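You operate a simulated robot arm through the tools that you are given. There is no shell and no other tool.

You are at the controls of a simulated robot arm. One attempt, no reset.

Task
Pile some things up. At the end: the green roll from the top of the checking table is on the green mat, with the small blue box from there on top of it and the white foam crumb on top of that; the blue collar stands on top of the red can; whatever was shut is shut again. Leave all else as you found it, and nothing knocked over.

Only the result counts: the job must be done as asked and must still hold three seconds after the hand-in. Knocking over, shifting, dropping, spilling or breaking anything else fails it.

Robot
A 6-joint arm with a two-finger gripper, fixed in place. Base frame: the origin is on the floor under the middle of its stand, x ahead of it, y to its left, z up; the work surface is at about z = 0.86. Units: m, degrees, N and s.
With the tool pointing down near the work surface it reaches from about 0.14 to 0.68 m from the base axis. Its first joint turns from -66.0 to 66.0 degrees. Payload 2.45 kg.
The tool frame sits at the grasp point between the pads (the TCP): z along the fingers, y along the line on which they close. The tips reach 0.03 m beyond it. The gripper opens to 0.106 m; its body begins 0.079 m behind the TCP.
Orientation is told as [roll, pitch, yaw] about the base's x, y, z axes, in that order, counted from this pose: with the fingers straight down and closing along the base's y, the tool's x points along the base's -x, its y along +y and its z along -z.

Tools
- The arm moves only by the tool servo_tool. Its arguments are lists of equal length, an entry for each row: "xyz": the shift along the tool's x, y, z in units of 250 mm (1.0 is 250 mm), a list of three; "angular": the turn, a rotation vector about the tool's x, y, z in units of 180 degrees (1.0 is 180 degrees), a list of three; "grip": the gripper command, from -1 (fully open) to 1 (shut), values between in proportion. In form: {"xyz": [[x, y, z], ...], "angular": [[wx, wy, wz], ...], "grip": [grip, ...]}. A call has 1 to 20 rows; each row is the pose to reach, as a shift and turn from the pose commanded when the call began, along the tool's axes at that moment. A call with a number of a shift or a turn outside -1 to 1 is refused whole. Each row takes 0.2 s and may step no farther than 0.05 m and 8.6 degrees from the row before; otherwise, or with a gripper value out of range, the whole call is refused. A pose out of reach is approached as far as the arm can. The call stops where the force on the tool passes 40 N (or 10 N more than at its start, if that is more) or the arm is blocked; 0.2 s more then pass. Each finger travels about 0.153 m/s and halts on what it meets, pressing with about 33 N; the grip force reading is that of the motor and also rises with nothing between the fingers. The clock runs only during rows and for 0.2 s after the last one: add rows that repeat a pose to give the fingers time. The reply holds the time, the measured pose of the TCP, the force on the tool along the base axes, the opening and the grip force, in the units named above and with some noise, with the torque about the TCP (base axes, N m) and any sound that the robot's microphone picked up, and new pictures: "show" is both (left out), scene, wrist or none.
- Cameras (640 x 400 px; columns grow to the right, rows downward): "scene" is fixed at [0.0506, 0.4187, 1.4078]; the picture's right is [-0.63, -0.78, 0.00], its down [-0.52, 0.42, -0.75] and it looks along [0.58, -0.47, -0.66] (base axes); focal length 262 px, centre (320, 200). "wrist" rides on the gripper at [0.076, -0.002, -0.106] in the tool frame; the picture's right is [0.02, 1.00, 0.00], its down [-0.78, 0.02, -0.62] and it looks along [-0.62, 0.01, 0.78] (tool axes); focal length 247 px, centre (320, 200). There is no depth. A picture from a camera that has moved, and an enlarged one, comes with that camera's place and axes in the base frame and with its lens. The place of the scene camera against the robot may be out by one fixed shift of up to 0.025 m in any direction.
- enlarge(camera, box): a new picture of the part [left, top, right, bottom] of that camera's present view, enlarged. No time passes.
- hand_in(): hands the job in; it is judged then, once.

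Places have to be worked out from the pictures, the camera data and where the tool is seen. Open the gripper and draw the arm clear of the work before you hand the job in, unless the task says otherwise.

The tools are called after "Emit:" as a command line: name --argument value ..., lists and objects as JSON in quotes. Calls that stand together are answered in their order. servo_tool: Moves the arm, as the interface text tells. Its arguments: {"type":"object","properties":{"xyz":{"type":"array","items":{"type":"array","items":{"type":"number"}}},"angular":{"type":"array","items":{"type":"array","items":{"type":"number"}}},"grip":{"type":"array","items":{"type":"number"}},"show":{"type":"string","enum":["both","scene","wrist","none"]}},"required":["xyz","angular","grip"]} The other tools are called the same way: enlarge (camera, box) takes an enlarged picture of a part of a camera's view; hand_in () hands the job in.

At the start:

```text
t: 0.0
eef_pos: [0.4096, 0.0771, 1.1463]
ee_rot: [0.0, 0.1, 0.0]
force: [0.7, 0.3, -0.2]
wrist_torque: [0.01, -0.01, -0.01]
gripper_width: 0.1063
grasp_force: 0.1
```

scene: 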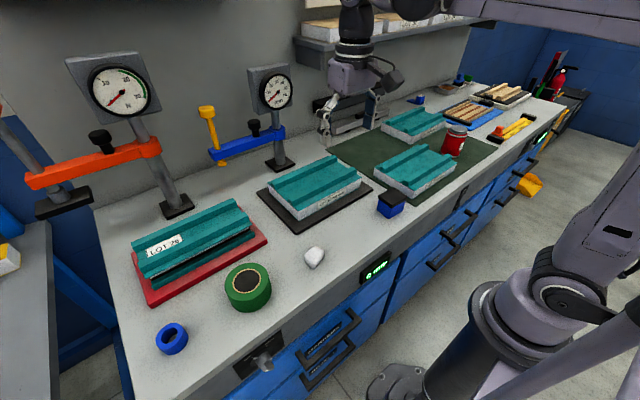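
wrist: 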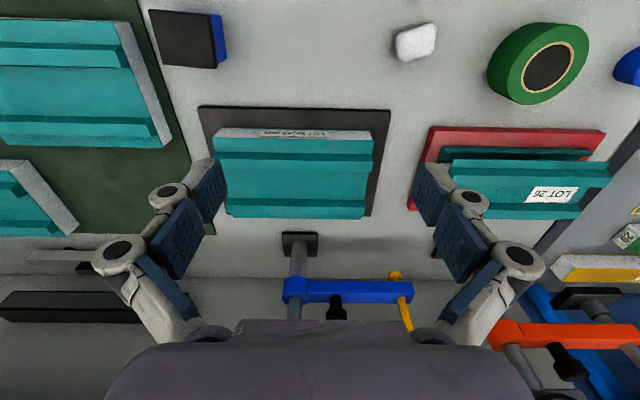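

I'll begin by looking closely at the different parts of the scene before moving anything.

Emit:
enlarge --camera "scene" --box '[340, 60, 560, 230]'

Emit:
enlarge --camera "scene" --box '[120, 180, 420, 380]'

Emit:
enlarge --camera "wrist" --box '[0, 0, 640, 400]'

```text
2.35 times, centred on (450, 145) of scene
camera zoom: at [0.0506, 0.4187, 1.4078], right [-0.63, -0.78, 0.0], down [-0.52, 0.42, -0.75], along [0.58, -0.47, -0.66], focal length 617 px, centre (14, 329)
```

zoom: 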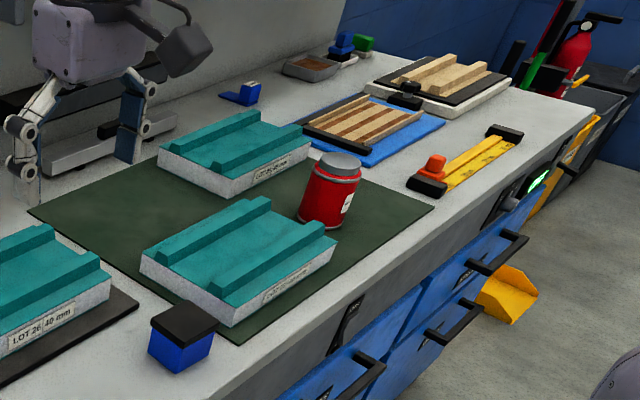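

```text
2.00 times, centred on (270, 280) of scene
camera zoom: at [0.0506, 0.4187, 1.4078], right [-0.63, -0.78, 0.0], down [-0.52, 0.42, -0.75], along [0.58, -0.47, -0.66], focal length 524 px, centre (420, 40)
```

zoom: 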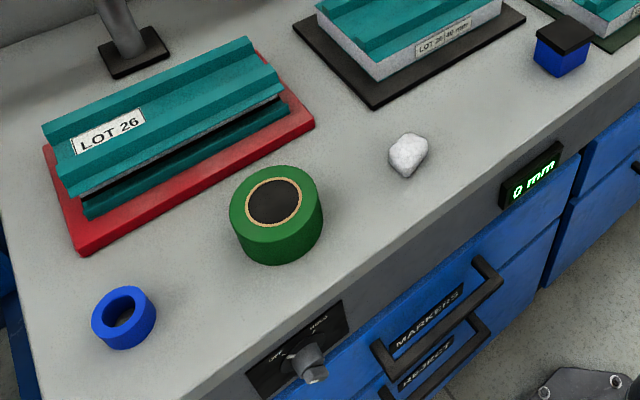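

```text
1.00 times, centred on (320, 200) of wrist (not enlarged: the box is as wide or as high as the picture)
camera zoom: at [0.3334, 0.0772, 1.2531], right [-0.02, 1.0, 0.0], down [0.78, 0.02, 0.62], along [0.62, 0.01, -0.78], focal length 247 px, centre (320, 200)
```

zoom: 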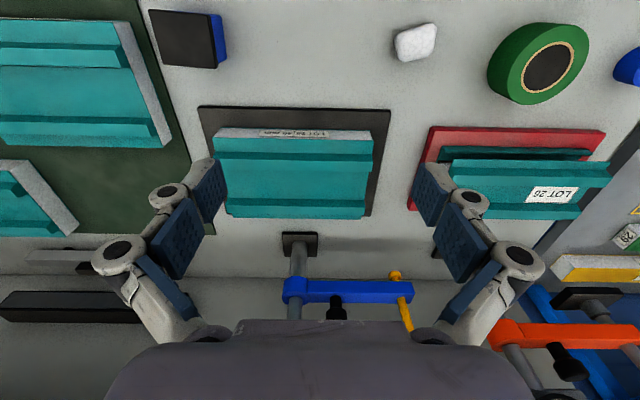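

The table top holds the blue collar, green roll, white crumb, small blue box with a black top, and the red can on the green mat. Judging from both cameras, the roll is near (0.39, 0.36), so I'll move the wrist camera over it and stay high to look.

Emit:
servo_tool --xyz '[[0.027, 0.167, 0.044], [0.053, 0.333, 0.088], [0.08, 0.5, 0.132], [0.107, 0.667, 0.176], [0.133, 0.833, 0.22], [0.16, 1.0, 0.264], [0.16, 1.0, 0.264]]' --angular '[[0, 0, 0], [0, 0, 0], [0, 0, 0], [0, 0, 0], [0, 0, 0], [0, 0, 0], [0, 0, 0]]' --grip '[-1, -1, -1, -1, -1, -1, -1]'

```text
t: 1.6
eef_pos: [0.3697, 0.3267, 1.0811]
ee_rot: [0.0, 0.0, 0.0]
force: [0.2, 0.1, 0.6]
wrist_torque: [-0.03, -0.01, -0.01]
gripper_width: 0.1064
grasp_force: 0.1
camera wrist: at [0.2931, 0.3273, 1.1866], right [-0.02, 1.0, 0.0], down [0.78, 0.02, 0.62], along [0.62, 0.01, -0.78], focal length 247 px, centre (320, 200)
```

scene: 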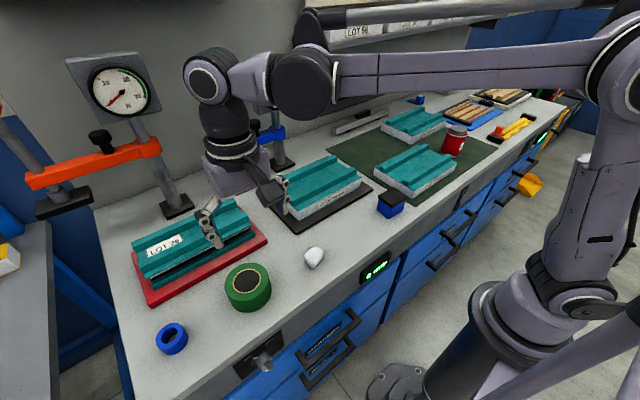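
wrist: 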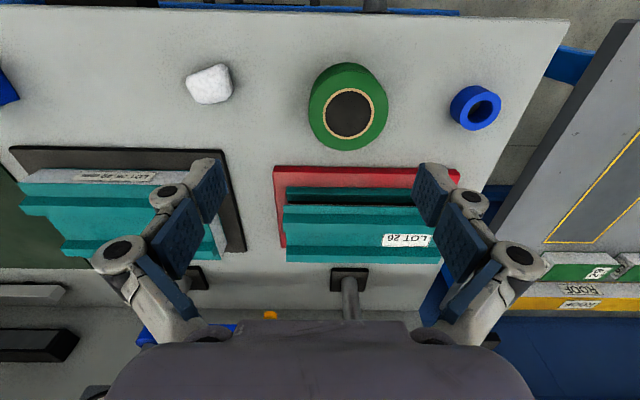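

The roll and collar are well in view of the wrist camera now; I'll enlarge to measure them.

Emit:
enlarge --camera "wrist" --box '[290, 50, 410, 165]'

Emit:
enlarge --camera "wrist" --box '[430, 60, 530, 150]'

Emit:
enlarge --camera "wrist" --box '[160, 40, 260, 130]'

```text
3.48 times, centred on (350, 108) of wrist
camera zoom: at [0.2931, 0.3273, 1.1866], right [-0.02, 1.0, 0.0], down [0.78, 0.02, 0.62], along [0.62, 0.01, -0.78], focal length 859 px, centre (216, 522)
```

zoom: 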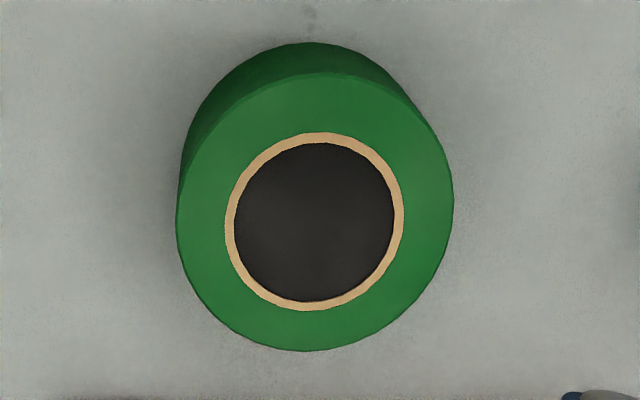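

```text
4.44 times, centred on (480, 105) of wrist
camera zoom: at [0.2931, 0.3273, 1.1866], right [-0.02, 1.0, 0.0], down [0.78, 0.02, 0.62], along [0.62, 0.01, -0.78], focal length 1098 px, centre (-391, 622)
```

zoom: 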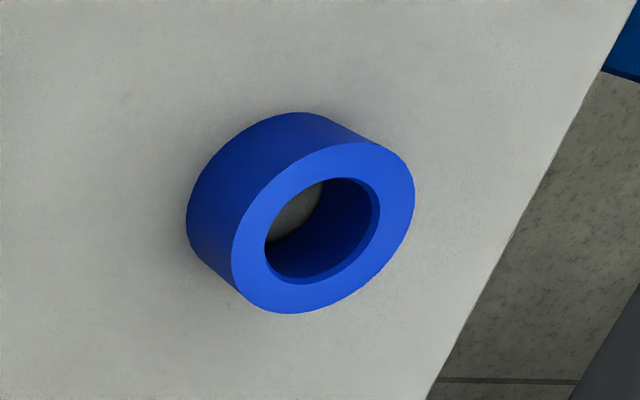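

```text
4.44 times, centred on (210, 85) of wrist
camera zoom: at [0.2931, 0.3273, 1.1866], right [-0.02, 1.0, 0.0], down [0.78, 0.02, 0.62], along [0.62, 0.01, -0.78], focal length 1098 px, centre (809, 711)
```

zoom: 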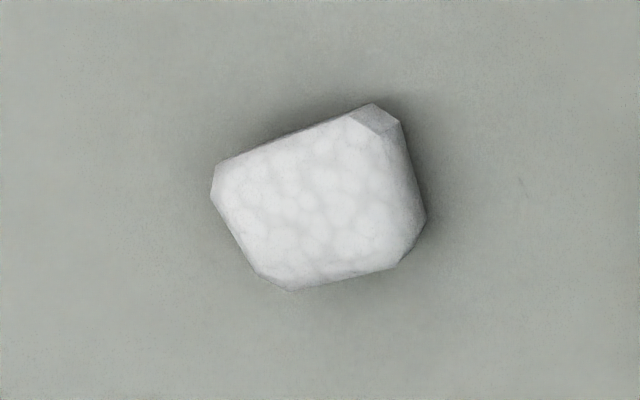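

The roll's top is at about z 0.91, centred near (0.388, 0.360) and roughly 0.089 m across, so it fits between the fingers. I'll move above it, descend part way and check the alignment.

Emit:
servo_tool --xyz '[[-0.036, 0.066, 0.1], [-0.072, 0.132, 0.25], [-0.072, 0.132, 0.4], [-0.072, 0.132, 0.4]]' --angular '[[0, 0, 0], [0, 0, 0], [0, 0, 0], [0, 0, 0]]' --grip '[-1, -1, -1, -1]'

```text
t: 2.6
eef_pos: [0.3874, 0.36, 0.9804]
ee_rot: [0.1, 0.0, 0.0]
force: [-0.3, -0.5, 0.2]
wrist_torque: [0.04, 0.02, 0.0]
gripper_width: 0.106
grasp_force: 0.0
camera wrist: at [0.3118, 0.3603, 1.0869], right [-0.02, 1.0, 0.0], down [0.78, 0.02, 0.62], along [0.62, 0.01, -0.78], focal length 247 px, centre (320, 200)
```

scene: 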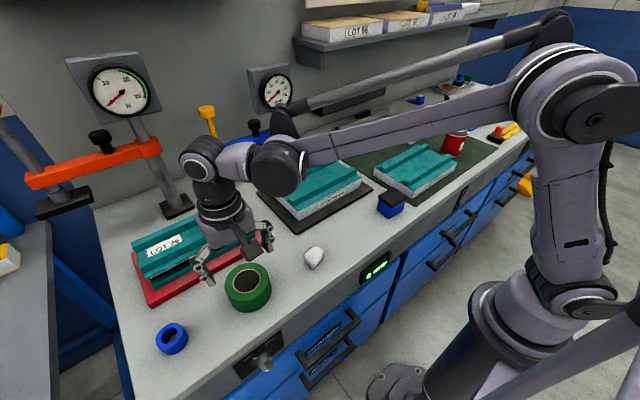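
wrist: 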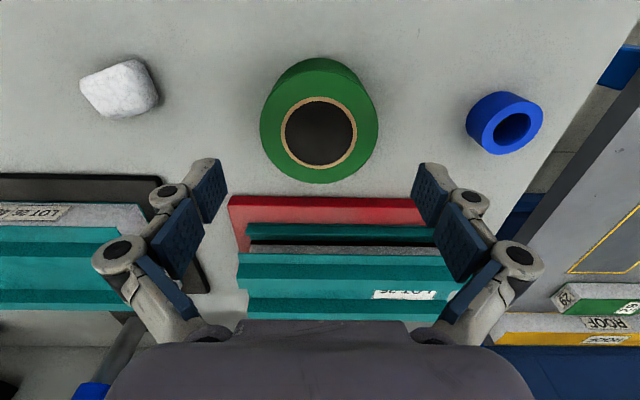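

The roll is centred between the fingers within a millimetre or two. I'll descend to TCP z 0.899 and then close.

Emit:
servo_tool --xyz '[[0, 0, 0.12], [0, 0, 0.24], [0, 0, 0.326], [0, 0, 0.326]]' --angular '[[0, 0, 0], [0, 0, 0], [0, 0, 0], [0, 0, 0]]' --grip '[-1, -1, -1, -1]'

```text
t: 3.6
eef_pos: [0.3888, 0.3616, 0.899]
ee_rot: [0.0, 0.0, -0.1]
force: [0.4, -1.0, -0.1]
wrist_torque: [-0.02, 0.04, 0.0]
gripper_width: 0.1064
grasp_force: 0.0
camera wrist: at [0.312, 0.3601, 1.0058], right [-0.02, 1.0, 0.0], down [0.78, 0.02, 0.62], along [0.62, 0.01, -0.78], focal length 247 px, centre (320, 200)
```

scene: 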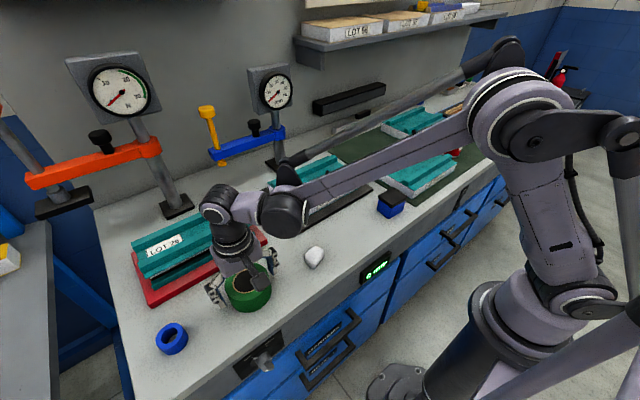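
wrist: 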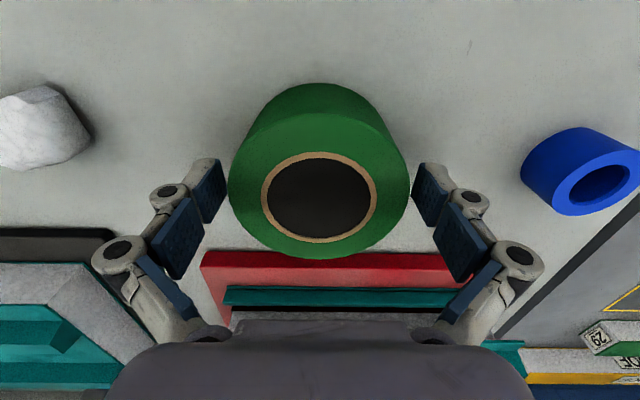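

The fingers straddle the roll. I want to see whether the black core is solid or an open hole, since the box will sit on it.

Emit:
enlarge --camera "wrist" --box '[220, 70, 420, 270]'

Emit:
enlarge --camera "scene" --box '[200, 240, 300, 320]'

```text
2.00 times, centred on (320, 170) of wrist
camera zoom: at [0.312, 0.3601, 1.0058], right [-0.02, 1.0, 0.0], down [0.78, 0.02, 0.62], along [0.62, 0.01, -0.78], focal length 494 px, centre (320, 260)
```

zoom: 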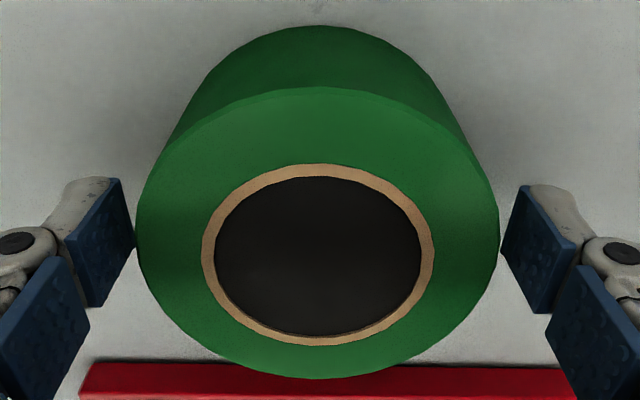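

```text
5.00 times, centred on (250, 280) of scene
camera zoom: at [0.0506, 0.4187, 1.4078], right [-0.63, -0.78, 0.0], down [-0.52, 0.42, -0.75], along [0.58, -0.47, -0.66], focal length 1311 px, centre (670, -200)
```

zoom: 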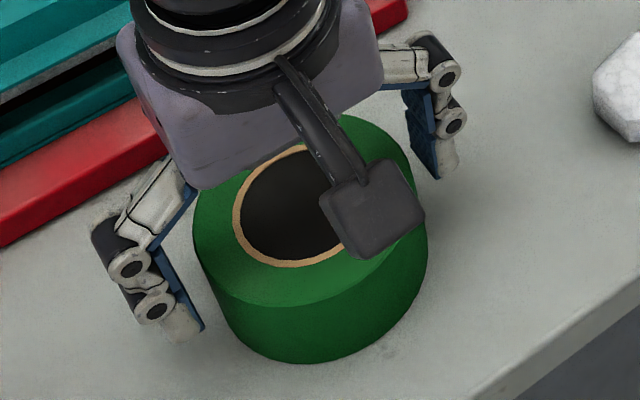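

The core is solid and flush with the top, so the box can sit flat on it. Now I'll close on the roll.

Emit:
servo_tool --xyz '[[0, 0, 0], [0, 0, 0], [0, 0, 0], [0, 0, 0]]' --angular '[[0, 0, 0], [0, 0, 0], [0, 0, 0], [0, 0, 0]]' --grip '[1, 1, 1, 1]' --show "wrist"

```text
t: 4.6
eef_pos: [0.389, 0.3604, 0.8997]
ee_rot: [0.0, 0.0, 0.0]
force: [0.0, -0.9, 9.1]
wrist_torque: [-0.17, -0.03, 0.03]
gripper_width: 0.0885
grasp_force: 32.7
camera wrist: at [0.312, 0.3599, 1.0063], right [-0.02, 1.0, 0.0], down [0.78, 0.02, 0.62], along [0.62, 0.01, -0.78], focal length 247 px, centre (320, 200)
```

wrist: 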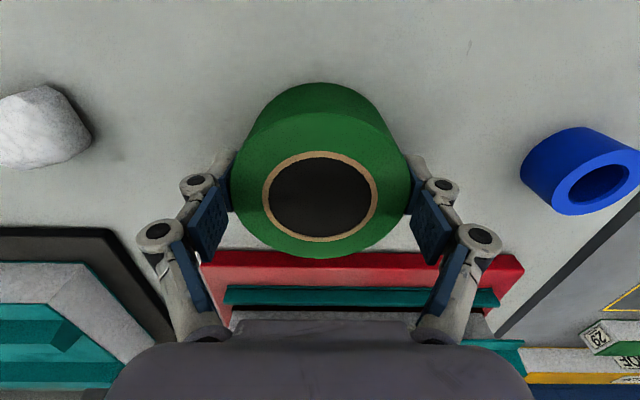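

Gripped at 0.0885 m wide. I'll lift it straight up to about z 1.06.

Emit:
servo_tool --xyz '[[0, 0, -0.08], [0, 0, -0.24], [0, 0, -0.4], [0, 0, -0.56], [0, 0, -0.64], [0, 0, -0.64]]' --angular '[[0, 0, 0], [0, 0, 0], [0, 0, 0], [0, 0, 0], [0, 0, 0], [0, 0, 0]]' --grip '[1, 1, 1, 1, 1, 1]'

```text
t: 6.0
eef_pos: [0.3888, 0.36, 1.0608]
ee_rot: [-0.1, 0.0, 0.0]
force: [-0.1, 0.1, -1.0]
wrist_torque: [-0.01, 0.02, 0.01]
gripper_width: 0.0881
grasp_force: 33.5
camera wrist: at [0.3122, 0.3598, 1.1665], right [-0.02, 1.0, 0.0], down [0.78, 0.02, 0.62], along [0.62, 0.01, -0.78], focal length 247 px, centre (320, 200)
```

scene: 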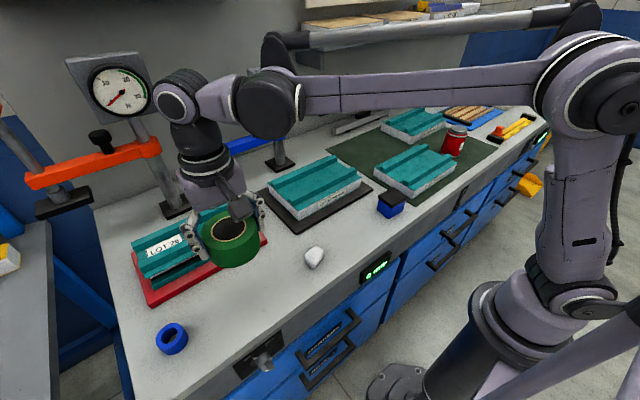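
wrist: 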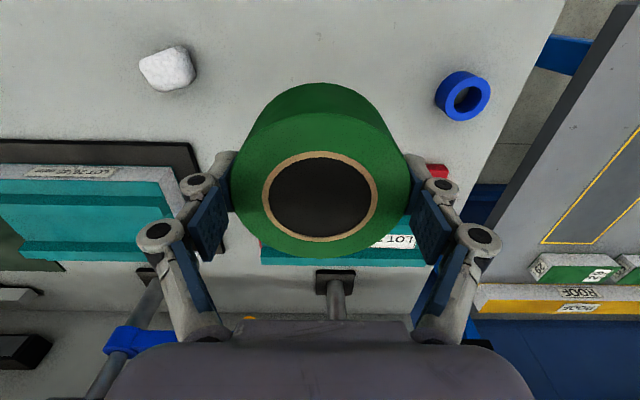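

The roll is held securely, weighing about 1 N. I'll carry it at z 1.06 towards the mat in stages, clear of the blocks.

Emit:
servo_tool --xyz '[[-0.04, -0.167, 0], [-0.08, -0.333, 0], [-0.12, -0.5, 0], [-0.16, -0.667, 0], [-0.2, -0.833, 0], [-0.24, -1.0, 0]]' --angular '[[0, 0, 0], [0, 0, 0], [0, 0, 0], [0, 0, 0], [0, 0, 0], [0, 0, 0]]' --grip '[1, 1, 1, 1, 1, 1]' --show "none"

Emit:
servo_tool --xyz '[[-0.04, -0.167, 0], [-0.08, -0.333, 0], [-0.12, -0.5, 0], [-0.16, -0.667, 0], [-0.2, -0.833, 0], [-0.24, -1.0, 0], [-0.24, -1.0, 0]]' --angular '[[0, 0, 0], [0, 0, 0], [0, 0, 0], [0, 0, 0], [0, 0, 0], [0, 0, 0], [0, 0, 0]]' --grip '[1, 1, 1, 1, 1, 1, 1]'

```text
t: 7.4
eef_pos: [0.447, 0.1111, 1.0592]
ee_rot: [-0.1, 0.0, 0.2]
force: [1.5, -1.2, -0.8]
wrist_torque: [0.04, 0.0, 0.03]
gripper_width: 0.0877
grasp_force: 32.5
```

```text
t: 9.0
eef_pos: [0.5088, -0.1407, 1.0588]
ee_rot: [0.0, 0.0, 0.1]
force: [0.1, 0.3, -0.2]
wrist_torque: [0.01, -0.01, -0.03]
gripper_width: 0.0878
grasp_force: 33.3
camera wrist: at [0.4323, -0.1403, 1.1654], right [-0.02, 1.0, 0.0], down [0.78, 0.02, 0.62], along [0.62, 0.01, -0.78], focal length 247 px, centre (320, 200)
```

scene: 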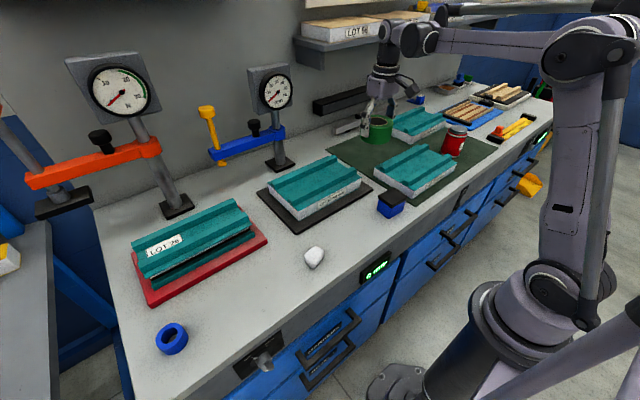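
wrist: 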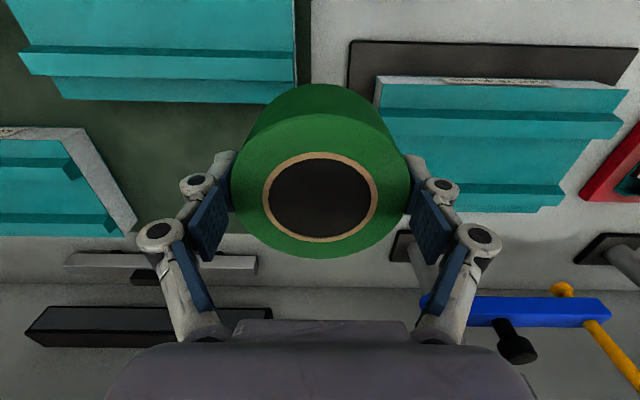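

The free part of the mat lies at x 0.53–0.75, y −0.15 to −0.44, bounded by the two blocks. I'll set the roll at about (0.59, −0.245), going there and then down to just above the mat.

Emit:
servo_tool --xyz '[[-0.108, -0.139, 0], [-0.216, -0.278, 0], [-0.324, -0.417, 0], [-0.324, -0.417, 0.15], [-0.324, -0.417, 0.3], [-0.324, -0.417, 0.44], [-0.324, -0.417, 0.52], [-0.324, -0.417, 0.52]]' --angular '[[0, 0, 0], [0, 0, 0], [0, 0, 0], [0, 0, 0], [0, 0, 0], [0, 0, 0], [0, 0, 0], [0, 0, 0]]' --grip '[1, 1, 1, 1, 1, 1, 1, 1]'

```text
t: 10.8
eef_pos: [0.5887, -0.2432, 0.9287]
ee_rot: [0.1, 0.0, 0.1]
force: [0.4, 0.7, -0.5]
wrist_torque: [0.03, 0.05, 0.0]
gripper_width: 0.0882
grasp_force: 33.3
camera wrist: at [0.5131, -0.2439, 1.0353], right [-0.02, 1.0, 0.0], down [0.78, 0.02, 0.62], along [0.62, 0.01, -0.78], focal length 247 px, centre (320, 200)
```

scene: 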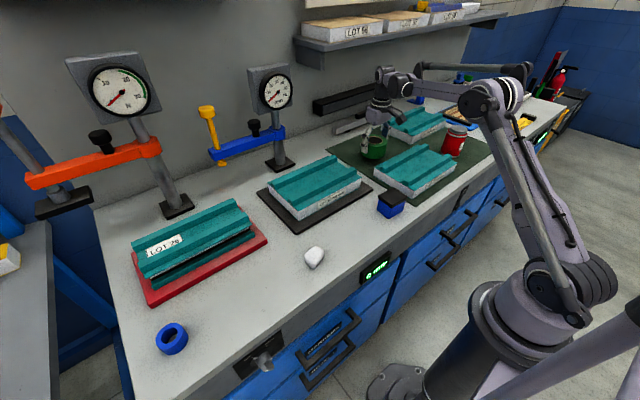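
wrist: 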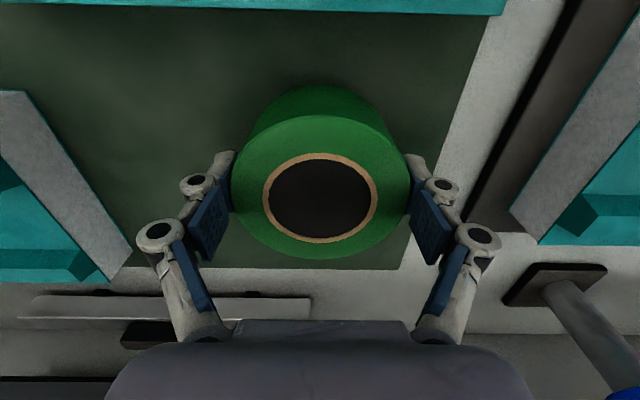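

Everything is clear around the roll. I'll lower it with fine steps until it touches the mat.

Emit:
servo_tool --xyz '[[0, 0, 0.04], [0, 0, 0.08], [0, 0, 0.092], [0, 0, 0.1], [0, 0, 0.1]]' --angular '[[0, 0, 0], [0, 0, 0], [0, 0, 0], [0, 0, 0], [0, 0, 0]]' --grip '[1, 1, 1, 1, 1]' --show "wrist"

```text
t: 12.0
eef_pos: [0.5891, -0.2433, 0.9036]
ee_rot: [0.0, 0.0, -0.1]
force: [0.1, -0.5, 0.2]
wrist_torque: [-0.04, -0.04, -0.01]
gripper_width: 0.088
grasp_force: 32.9
camera wrist: at [0.5132, -0.2437, 1.0104], right [-0.02, 1.0, 0.0], down [0.78, 0.02, 0.62], along [0.62, 0.01, -0.78], focal length 247 px, centre (320, 200)
```

wrist: 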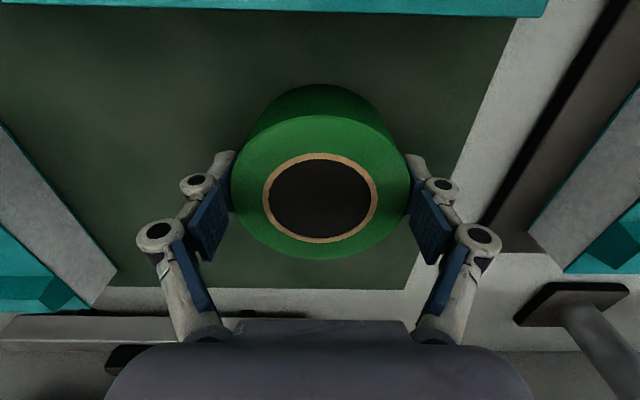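

Not quite touching yet, so I'll lower another 3 mm in 1 mm steps.

Emit:
servo_tool --xyz '[[0, 0, 0.004], [0, 0, 0.008], [0, 0, 0.012], [0, 0, 0.012]]' --angular '[[0, 0, 0], [0, 0, 0], [0, 0, 0], [0, 0, 0]]' --grip '[1, 1, 1, 1]' --show "none"

```text
t: 13.0
eef_pos: [0.5887, -0.2431, 0.902]
ee_rot: [-0.1, 0.0, -0.1]
force: [1.8, -0.4, 21.7]
wrist_torque: [-0.03, -0.12, 0.19]
gripper_width: 0.0881
grasp_force: 33.4
```

It is pressing on the mat with about 22 N. I'll ease up about 1.5 mm to unload and then open a little.

Emit:
servo_tool --xyz '[[0, 0, -0.005], [0, 0, -0.005], [0, 0, -0.005], [0, 0, -0.005]]' --angular '[[0, 0, 0], [0, 0, 0], [0, 0, 0], [0, 0, 0]]' --grip '[1, 1, -1, -1]'

```text
t: 14.0
eef_pos: [0.5876, -0.2429, 0.9021]
ee_rot: [0.1, 0.0, -0.1]
force: [-0.4, -0.5, -0.2]
wrist_torque: [-0.02, -0.01, 0.0]
gripper_width: 0.106
grasp_force: 0.1
camera wrist: at [0.5128, -0.2438, 1.0087], right [-0.02, 1.0, 0.0], down [0.78, 0.02, 0.62], along [0.62, 0.01, -0.78], focal length 247 px, centre (320, 200)
```

scene: 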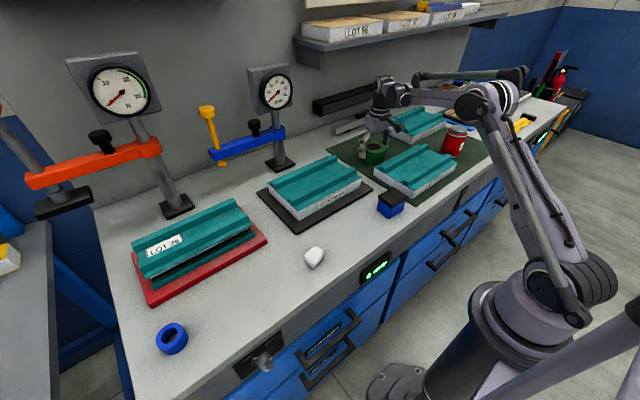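
wrist: 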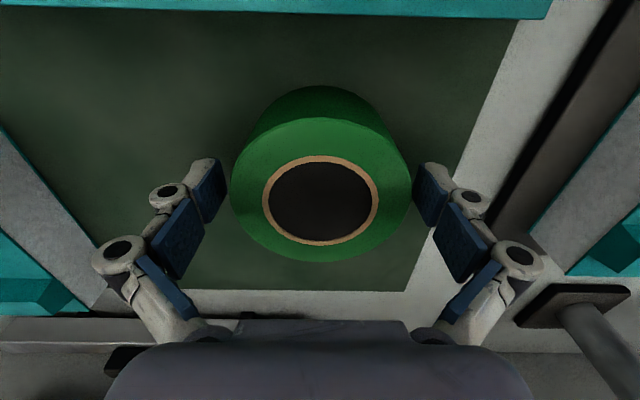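

The roll stands on the mat with its top centre at about (0.590, −0.242). I'll rise and go to view the blue box, which I estimate is near (0.37, −0.083).

Emit:
servo_tool --xyz '[[0, 0, -0.16], [0, 0, -0.34], [0, 0, -0.52], [0, 0, -0.6], [0.152, 0.105, -0.6], [0.304, 0.21, -0.6], [0.456, 0.316, -0.6], [0.608, 0.421, -0.6], [0.76, 0.527, -0.6], [0.912, 0.632, -0.6], [0.912, 0.632, -0.6]]' --angular '[[0, 0, 0], [0, 0, 0], [0, 0, 0], [0, 0, 0], [0, 0, 0], [0, 0, 0], [0, 0, 0], [0, 0, 0], [0, 0, 0], [0, 0, 0], [0, 0, 0]]' --grip '[-1, -1, -1, -1, -1, -1, -1, -1, -1, -1, -1]'

```text
t: 16.4
eef_pos: [0.3608, -0.0834, 1.0529]
ee_rot: [-0.1, 0.0, 0.0]
force: [0.2, 0.3, 0.3]
wrist_torque: [0.01, 0.01, 0.06]
gripper_width: 0.1063
grasp_force: 0.0
camera wrist: at [0.2843, -0.0844, 1.1592], right [-0.02, 1.0, 0.0], down [0.78, 0.02, 0.62], along [0.62, 0.01, -0.78], focal length 247 px, centre (320, 200)
```

scene: 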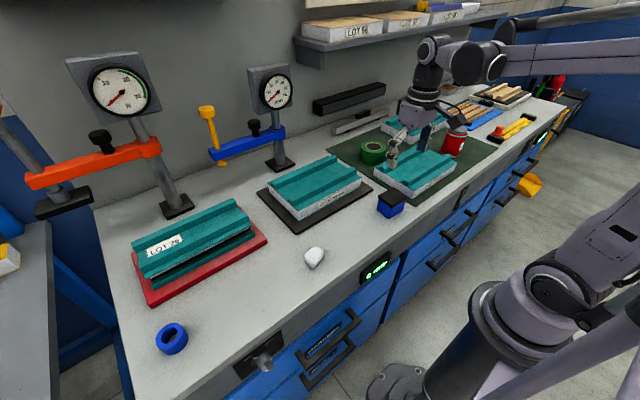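
wrist: 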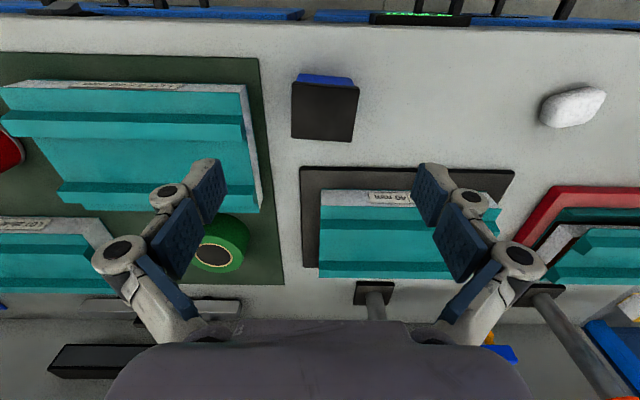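

Emit:
enlarge --camera "wrist" --box '[270, 60, 390, 160]'

Emit:
enlarge --camera "scene" --box '[320, 120, 480, 220]'

```text
4.00 times, centred on (330, 110) of wrist
camera zoom: at [0.2843, -0.0844, 1.1592], right [-0.02, 1.0, 0.0], down [0.78, 0.02, 0.62], along [0.62, 0.01, -0.78], focal length 988 px, centre (280, 560)
```

zoom: 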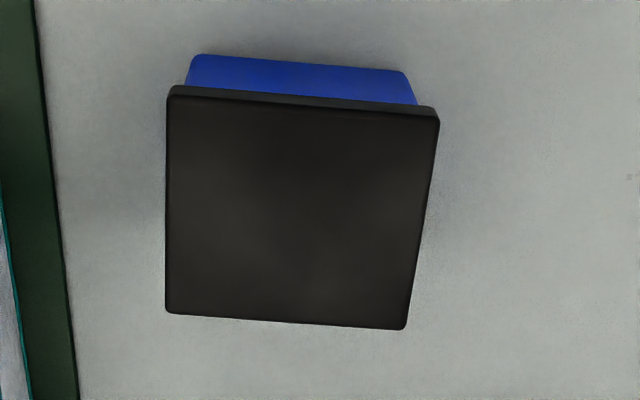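

```text
4.00 times, centred on (400, 170) of scene
camera zoom: at [0.0506, 0.4187, 1.4078], right [-0.63, -0.78, 0.0], down [-0.52, 0.42, -0.75], along [0.58, -0.47, -0.66], focal length 1049 px, centre (0, 320)
```

zoom: 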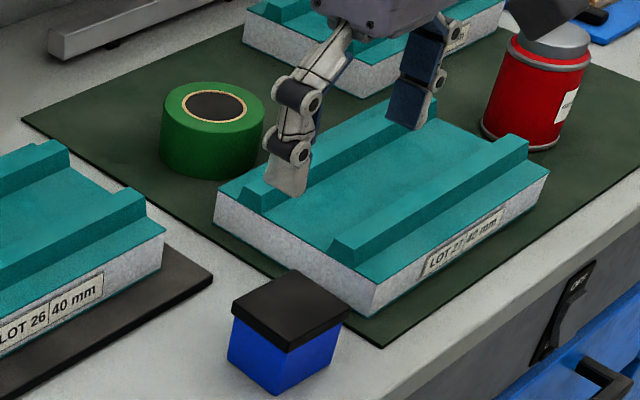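

The box measures about 0.062 × 0.053 m with its top at z ≈ 0.915, centred near (0.371, −0.080) and turned about −3.4°. I'll align over it, turn to match and descend part way for a check.

Emit:
servo_tool --xyz '[[-0.041, 0.014, 0.1], [-0.041, 0.014, 0.22], [-0.041, 0.014, 0.33], [-0.041, 0.014, 0.33]]' --angular '[[0, 0, 0.01], [0, 0, 0.019], [0, 0, 0.019], [0, 0, 0.019]]' --grip '[-1, -1, -1, -1]' --show "wrist"

```text
t: 17.4
eef_pos: [0.3709, -0.0806, 0.9687]
ee_rot: [0.0, 0.0, -3.3]
force: [0.0, -0.6, 0.9]
wrist_torque: [0.02, 0.0, 0.01]
gripper_width: 0.1059
grasp_force: 0.1
camera wrist: at [0.2946, -0.0768, 1.0762], right [0.04, 1.0, 0.0], down [0.78, -0.03, 0.62], along [0.62, -0.02, -0.78], focal length 247 px, centre (320, 200)
```

wrist: 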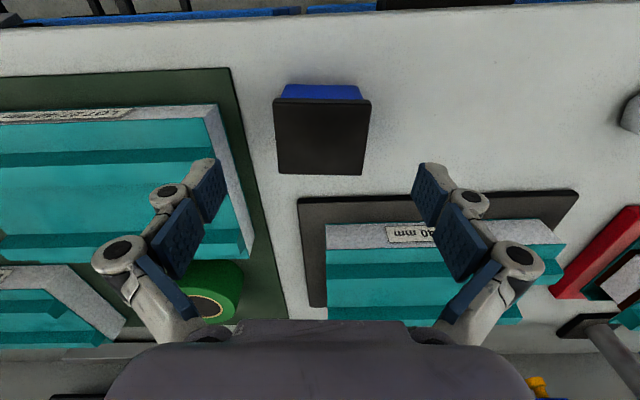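

The box is centred between the fingers, but fully open outer knuckles would come close to the mat block on the left. I'll narrow the opening to about 0.077 m before going down.

Emit:
servo_tool --xyz '[[0, 0, 0], [0, 0, 0], [0, 0, 0]]' --angular '[[0, 0, 0], [0, 0, 0], [0, 0, 0]]' --grip '[-0.45, -0.45, -0.45]' --show "both"

```text
t: 18.2
eef_pos: [0.3707, -0.0803, 0.9697]
ee_rot: [0.0, 0.0, -3.3]
force: [-0.4, -0.1, 0.2]
wrist_torque: [0.03, 0.03, -0.03]
gripper_width: 0.0769
grasp_force: 0.0
camera wrist: at [0.2946, -0.0768, 1.0765], right [0.04, 1.0, 0.0], down [0.78, -0.03, 0.62], along [0.62, -0.02, -0.78], focal length 247 px, centre (320, 200)
```

scene: 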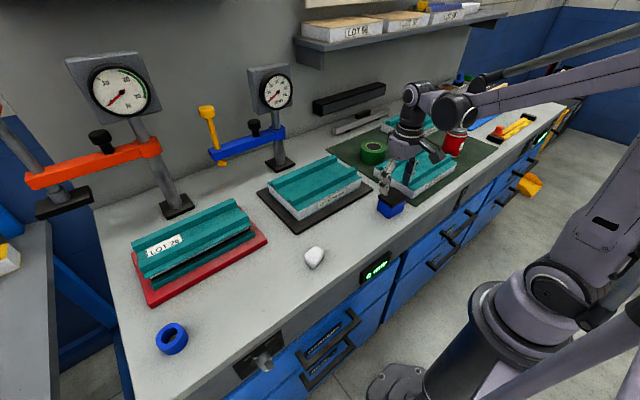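
wrist: 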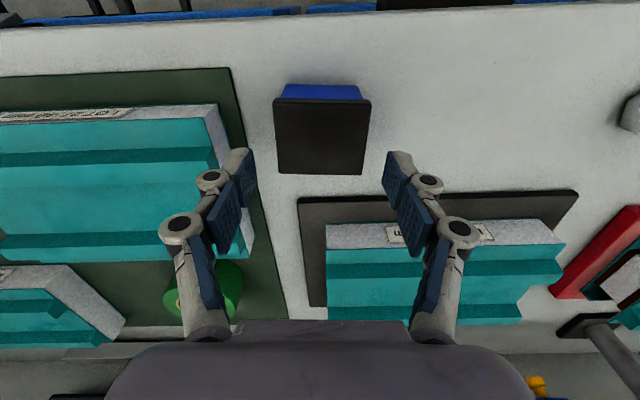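

Now the knuckles clear the block by about 2 cm. I'll descend straight down to TCP z ≈ 0.896.

Emit:
servo_tool --xyz '[[0, 0, 0.1], [0, 0, 0.2], [0, 0, 0.295], [0, 0, 0.295]]' --angular '[[0, 0, 0], [0, 0, 0], [0, 0, 0], [0, 0, 0]]' --grip '[-0.45, -0.45, -0.45, -0.45]' --show "both"

```text
t: 19.2
eef_pos: [0.3719, -0.0813, 0.896]
ee_rot: [0.0, 0.0, -3.4]
force: [0.1, 0.0, -0.3]
wrist_torque: [0.04, -0.02, 0.0]
gripper_width: 0.0768
grasp_force: 0.0
camera wrist: at [0.295, -0.0775, 1.0025], right [0.04, 1.0, 0.0], down [0.78, -0.03, 0.62], along [0.62, -0.02, -0.78], focal length 247 px, centre (320, 200)
```

scene: 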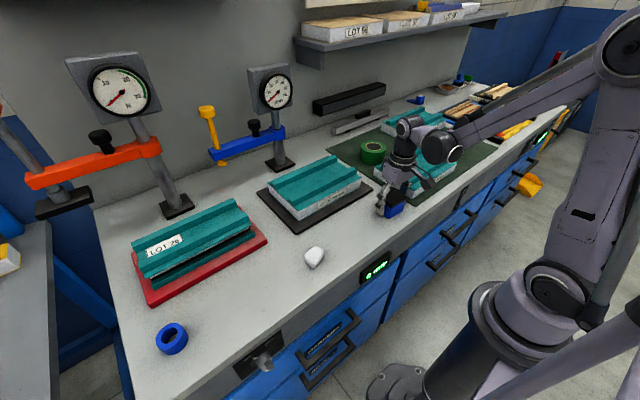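
wrist: 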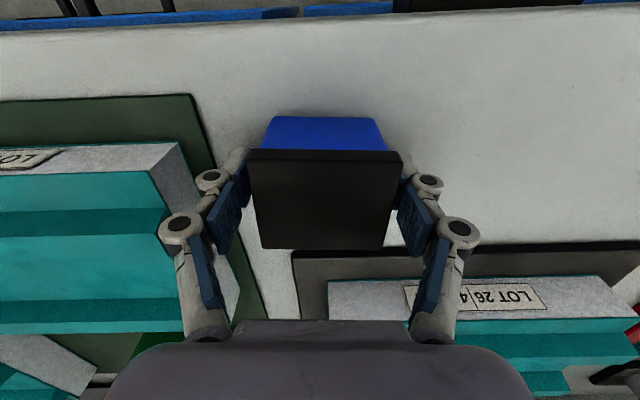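

The fingers straddle the box with no contact. I'll close, then lift slightly to verify the whole box comes up and not just its lid.

Emit:
servo_tool --xyz '[[0, 0, 0], [0, 0, 0], [0, 0, 0], [0, 0, -0.02], [0, 0, -0.06], [0, 0, -0.06]]' --angular '[[0, 0, 0], [0, 0, 0], [0, 0, 0], [0, 0, 0], [0, 0, 0], [0, 0, 0]]' --grip '[1, 1, 1, 1, 1, 1]' --show "both"

Emit:
enlarge --camera "scene" --box '[350, 150, 450, 230]'

```text
t: 20.6
eef_pos: [0.3715, -0.081, 0.9119]
ee_rot: [-0.1, 0.0, -3.4]
force: [0.6, 0.4, -1.7]
wrist_torque: [0.05, 0.04, 0.0]
gripper_width: 0.0614
grasp_force: 32.8
camera wrist: at [0.2945, -0.0778, 1.0177], right [0.04, 1.0, 0.0], down [0.78, -0.03, 0.62], along [0.62, -0.02, -0.78], focal length 247 px, centre (320, 200)
```

scene: 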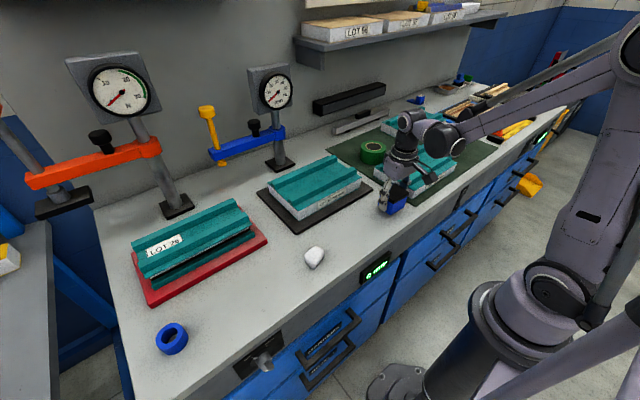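
wrist: 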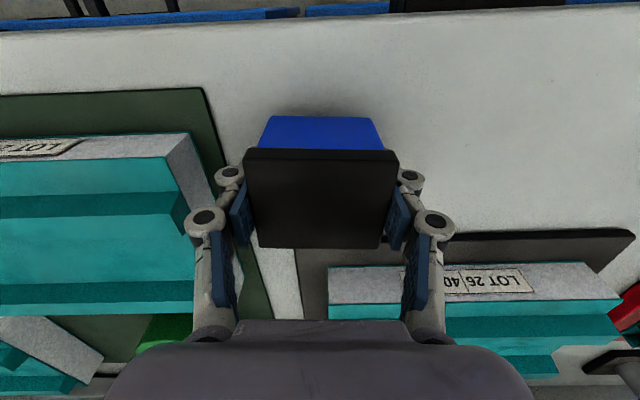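

```text
5.00 times, centred on (400, 190) of scene
camera zoom: at [0.0506, 0.4187, 1.4078], right [-0.63, -0.78, 0.0], down [-0.52, 0.42, -0.75], along [0.58, -0.47, -0.66], focal length 1311 px, centre (-80, 250)
```

zoom: 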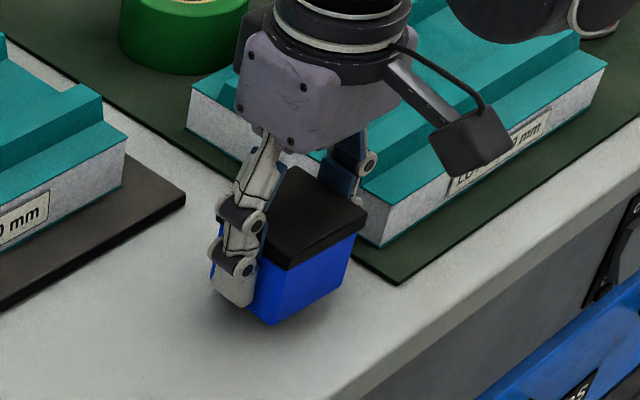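

The whole box lifted, weighing about 1.7 N, with its bottom some 0.036 m below the TCP. I'll raise it and carry it over the roll at (0.590, −0.242).

Emit:
servo_tool --xyz '[[0, 0, -0.18], [0, 0, -0.36], [0, 0, -0.48], [-0.153, -0.098, -0.48], [-0.306, -0.197, -0.48], [-0.459, -0.295, -0.48], [-0.612, -0.393, -0.48], [-0.765, -0.492, -0.48], [-0.918, -0.59, -0.48], [-0.918, -0.59, -0.48]]' --angular '[[0, 0, 0], [0, 0, 0], [0, 0, 0], [0, 0, 0], [0, 0, 0], [0, 0, 0], [0, 0, 0], [0, 0, 0], [0, 0, 0], [0, 0, 0]]' --grip '[1, 1, 1, 1, 1, 1, 1, 1, 1, 1]' --show "both"

```text
t: 22.8
eef_pos: [0.593, -0.2422, 1.0309]
ee_rot: [0.0, -0.1, -3.4]
force: [-0.1, 0.2, -0.4]
wrist_torque: [-0.03, -0.04, -0.02]
gripper_width: 0.0615
grasp_force: 33.0
camera wrist: at [0.5167, -0.239, 1.1368], right [0.04, 1.0, 0.0], down [0.78, -0.03, 0.62], along [0.62, -0.02, -0.78], focal length 247 px, centre (320, 200)
```

scene: 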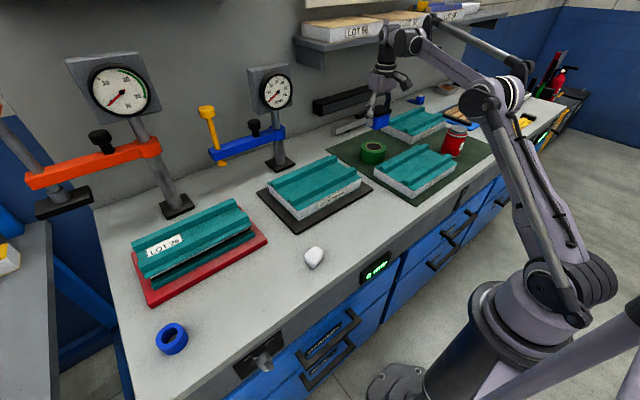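
wrist: 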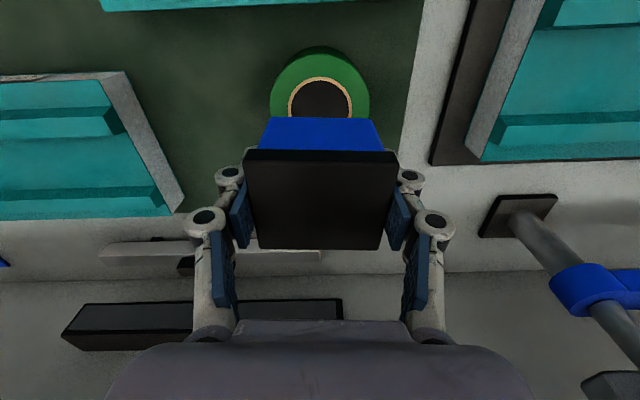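

The roll is directly beneath and lined up. I'll descend to just above contact.

Emit:
servo_tool --xyz '[[0, 0, 0.12], [0, 0, 0.22], [0, 0, 0.3], [0, 0, 0.3]]' --angular '[[0, 0, 0], [0, 0, 0], [0, 0, 0], [0, 0, 0]]' --grip '[1, 1, 1, 1]' --show "both"

Emit:
enlarge --camera "scene" --box '[330, 90, 430, 170]'

```text
t: 23.8
eef_pos: [0.5911, -0.2412, 0.9552]
ee_rot: [0.0, 0.0, -3.4]
force: [-0.5, 0.6, -1.0]
wrist_torque: [0.01, 0.0, 0.0]
gripper_width: 0.0617
grasp_force: 32.0
camera wrist: at [0.5157, -0.2384, 1.0619], right [0.04, 1.0, 0.0], down [0.78, -0.03, 0.62], along [0.62, -0.02, -0.78], focal length 247 px, centre (320, 200)
```

scene: 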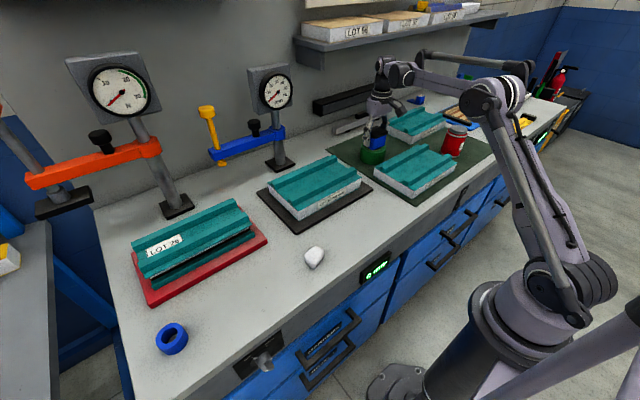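
wrist: 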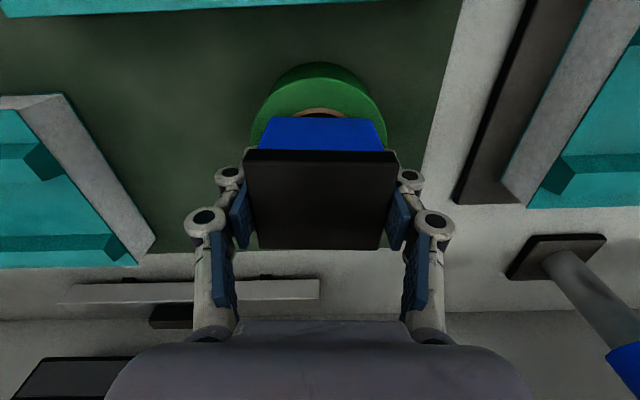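

```text
5.00 times, centred on (380, 130) of scene
camera zoom: at [0.0506, 0.4187, 1.4078], right [-0.63, -0.78, 0.0], down [-0.52, 0.42, -0.75], along [0.58, -0.47, -0.66], focal length 1311 px, centre (20, 550)
```

zoom: 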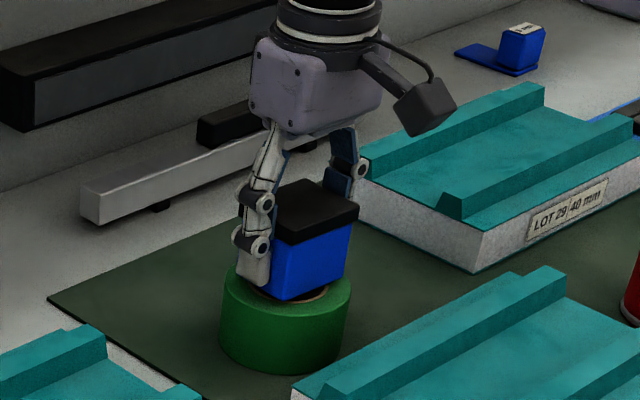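

The box is about 6 mm above the roll and looks centred. I'll lower in small steps until it touches.

Emit:
servo_tool --xyz '[[0, 0, 0.014], [0, 0, 0.02], [0, 0, 0.024], [0, 0, 0.028], [0, 0, 0.028]]' --angular '[[0, 0, 0], [0, 0, 0], [0, 0, 0], [0, 0, 0], [0, 0, 0]]' --grip '[1, 1, 1, 1, 1]' --show "wrist"

```text
t: 25.0
eef_pos: [0.59, -0.2426, 0.9497]
ee_rot: [0.0, -0.2, -3.5]
force: [2.1, -0.3, 19.0]
wrist_torque: [-0.06, -0.05, -0.05]
gripper_width: 0.0614
grasp_force: 33.7
camera wrist: at [0.5153, -0.2385, 1.0564], right [0.04, 1.0, 0.0], down [0.78, -0.03, 0.62], along [0.62, -0.02, -0.78], focal length 247 px, centre (320, 200)
```

wrist: 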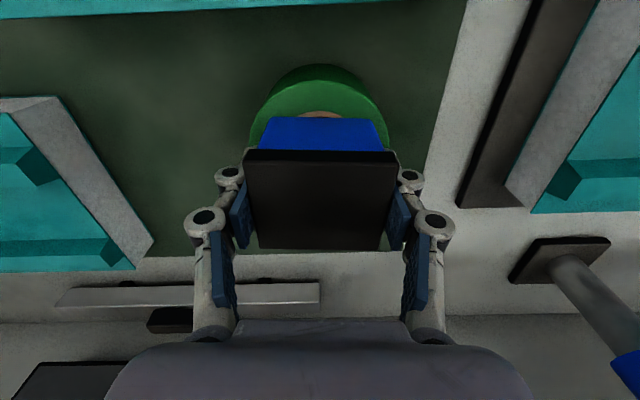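

Contact at z 0.9497 with 19 N. I'll unload by about 1.2 mm and release, opening only part way.

Emit:
servo_tool --xyz '[[0, 0, -0.005], [0, 0, -0.005], [0, 0, -0.005], [0, 0, -0.005], [0, 0, -0.005]]' --angular '[[0, 0, 0], [0, 0, 0], [0, 0, 0], [0, 0, 0], [0, 0, 0]]' --grip '[1, 1, -0.4, -0.4, -0.4]' --show "wrist"

```text
t: 26.2
eef_pos: [0.5905, -0.2426, 0.9504]
ee_rot: [0.1, 0.0, -3.4]
force: [-0.4, -0.1, 0.4]
wrist_torque: [0.01, -0.03, 0.0]
gripper_width: 0.0743
grasp_force: 0.0
camera wrist: at [0.5154, -0.2387, 1.0567], right [0.04, 1.0, 0.0], down [0.78, -0.03, 0.62], along [0.62, -0.02, -0.78], focal length 247 px, centre (320, 200)
```

wrist: 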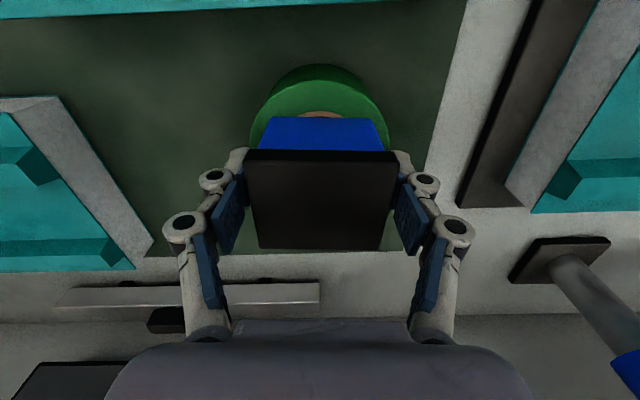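

Released cleanly. I'll rise straight up and check the pair.

Emit:
servo_tool --xyz '[[0, 0, -0.1], [0, 0, -0.28], [0, 0, -0.46], [0, 0, -0.52], [0, 0, -0.52]]' --angular '[[0, 0, 0], [0, 0, 0], [0, 0, 0], [0, 0, 0], [0, 0, 0]]' --grip '[-0.4, -0.4, -0.4, -0.4, -0.4]' --show "both"

Emit:
enlarge --camera "wrist" --box '[250, 30, 400, 160]'

Emit:
enlarge --camera "scene" --box '[330, 90, 430, 170]'

```text
t: 27.4
eef_pos: [0.5897, -0.2419, 1.0802]
ee_rot: [0.0, 0.0, -3.4]
force: [0.6, 0.0, -0.2]
wrist_torque: [-0.01, -0.01, -0.04]
gripper_width: 0.0741
grasp_force: 0.1
camera wrist: at [0.5144, -0.238, 1.1865], right [0.04, 1.0, 0.0], down [0.78, -0.03, 0.62], along [0.62, -0.02, -0.78], focal length 247 px, centre (320, 200)
```

scene: 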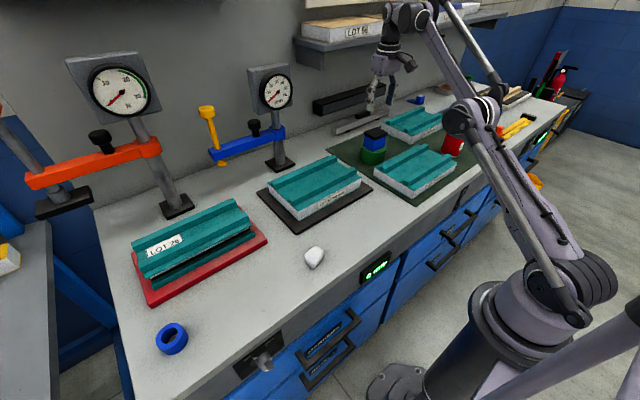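
wrist: 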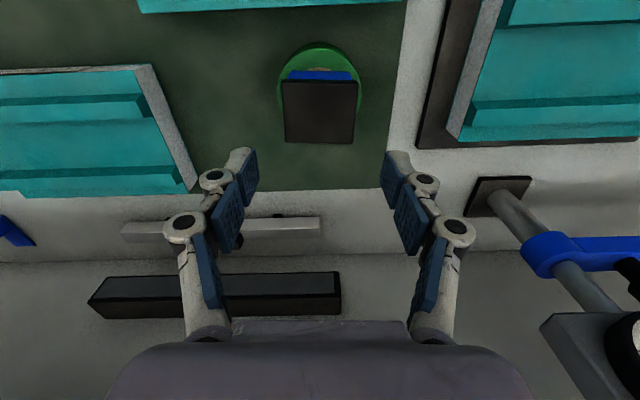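

```text
3.08 times, centred on (325, 95) of wrist
camera zoom: at [0.5144, -0.238, 1.1865], right [0.04, 1.0, 0.0], down [0.78, -0.03, 0.62], along [0.62, -0.02, -0.78], focal length 760 px, centre (305, 523)
```

zoom: 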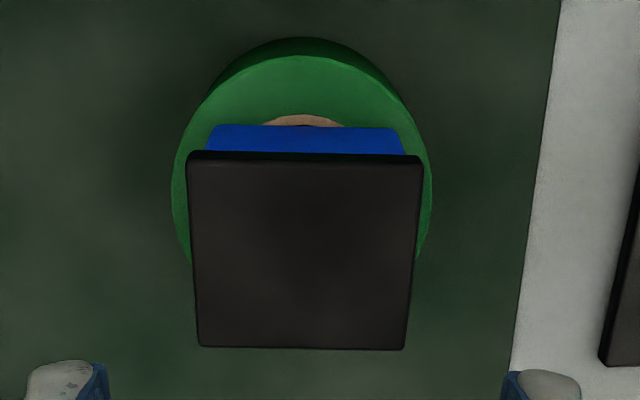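

```text
5.00 times, centred on (380, 130) of scene
camera zoom: at [0.0506, 0.4187, 1.4078], right [-0.63, -0.78, 0.0], down [-0.52, 0.42, -0.75], along [0.58, -0.47, -0.66], focal length 1311 px, centre (20, 550)
```

zoom: 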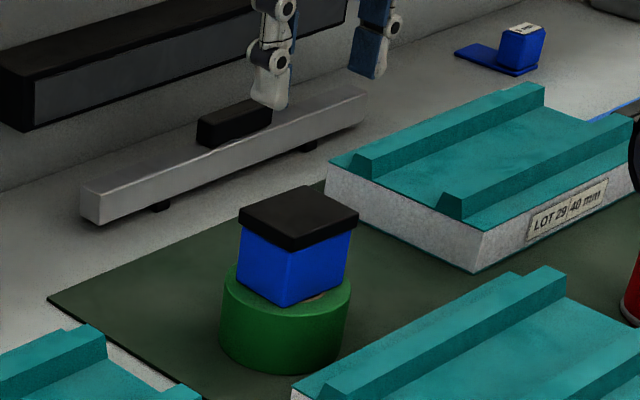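

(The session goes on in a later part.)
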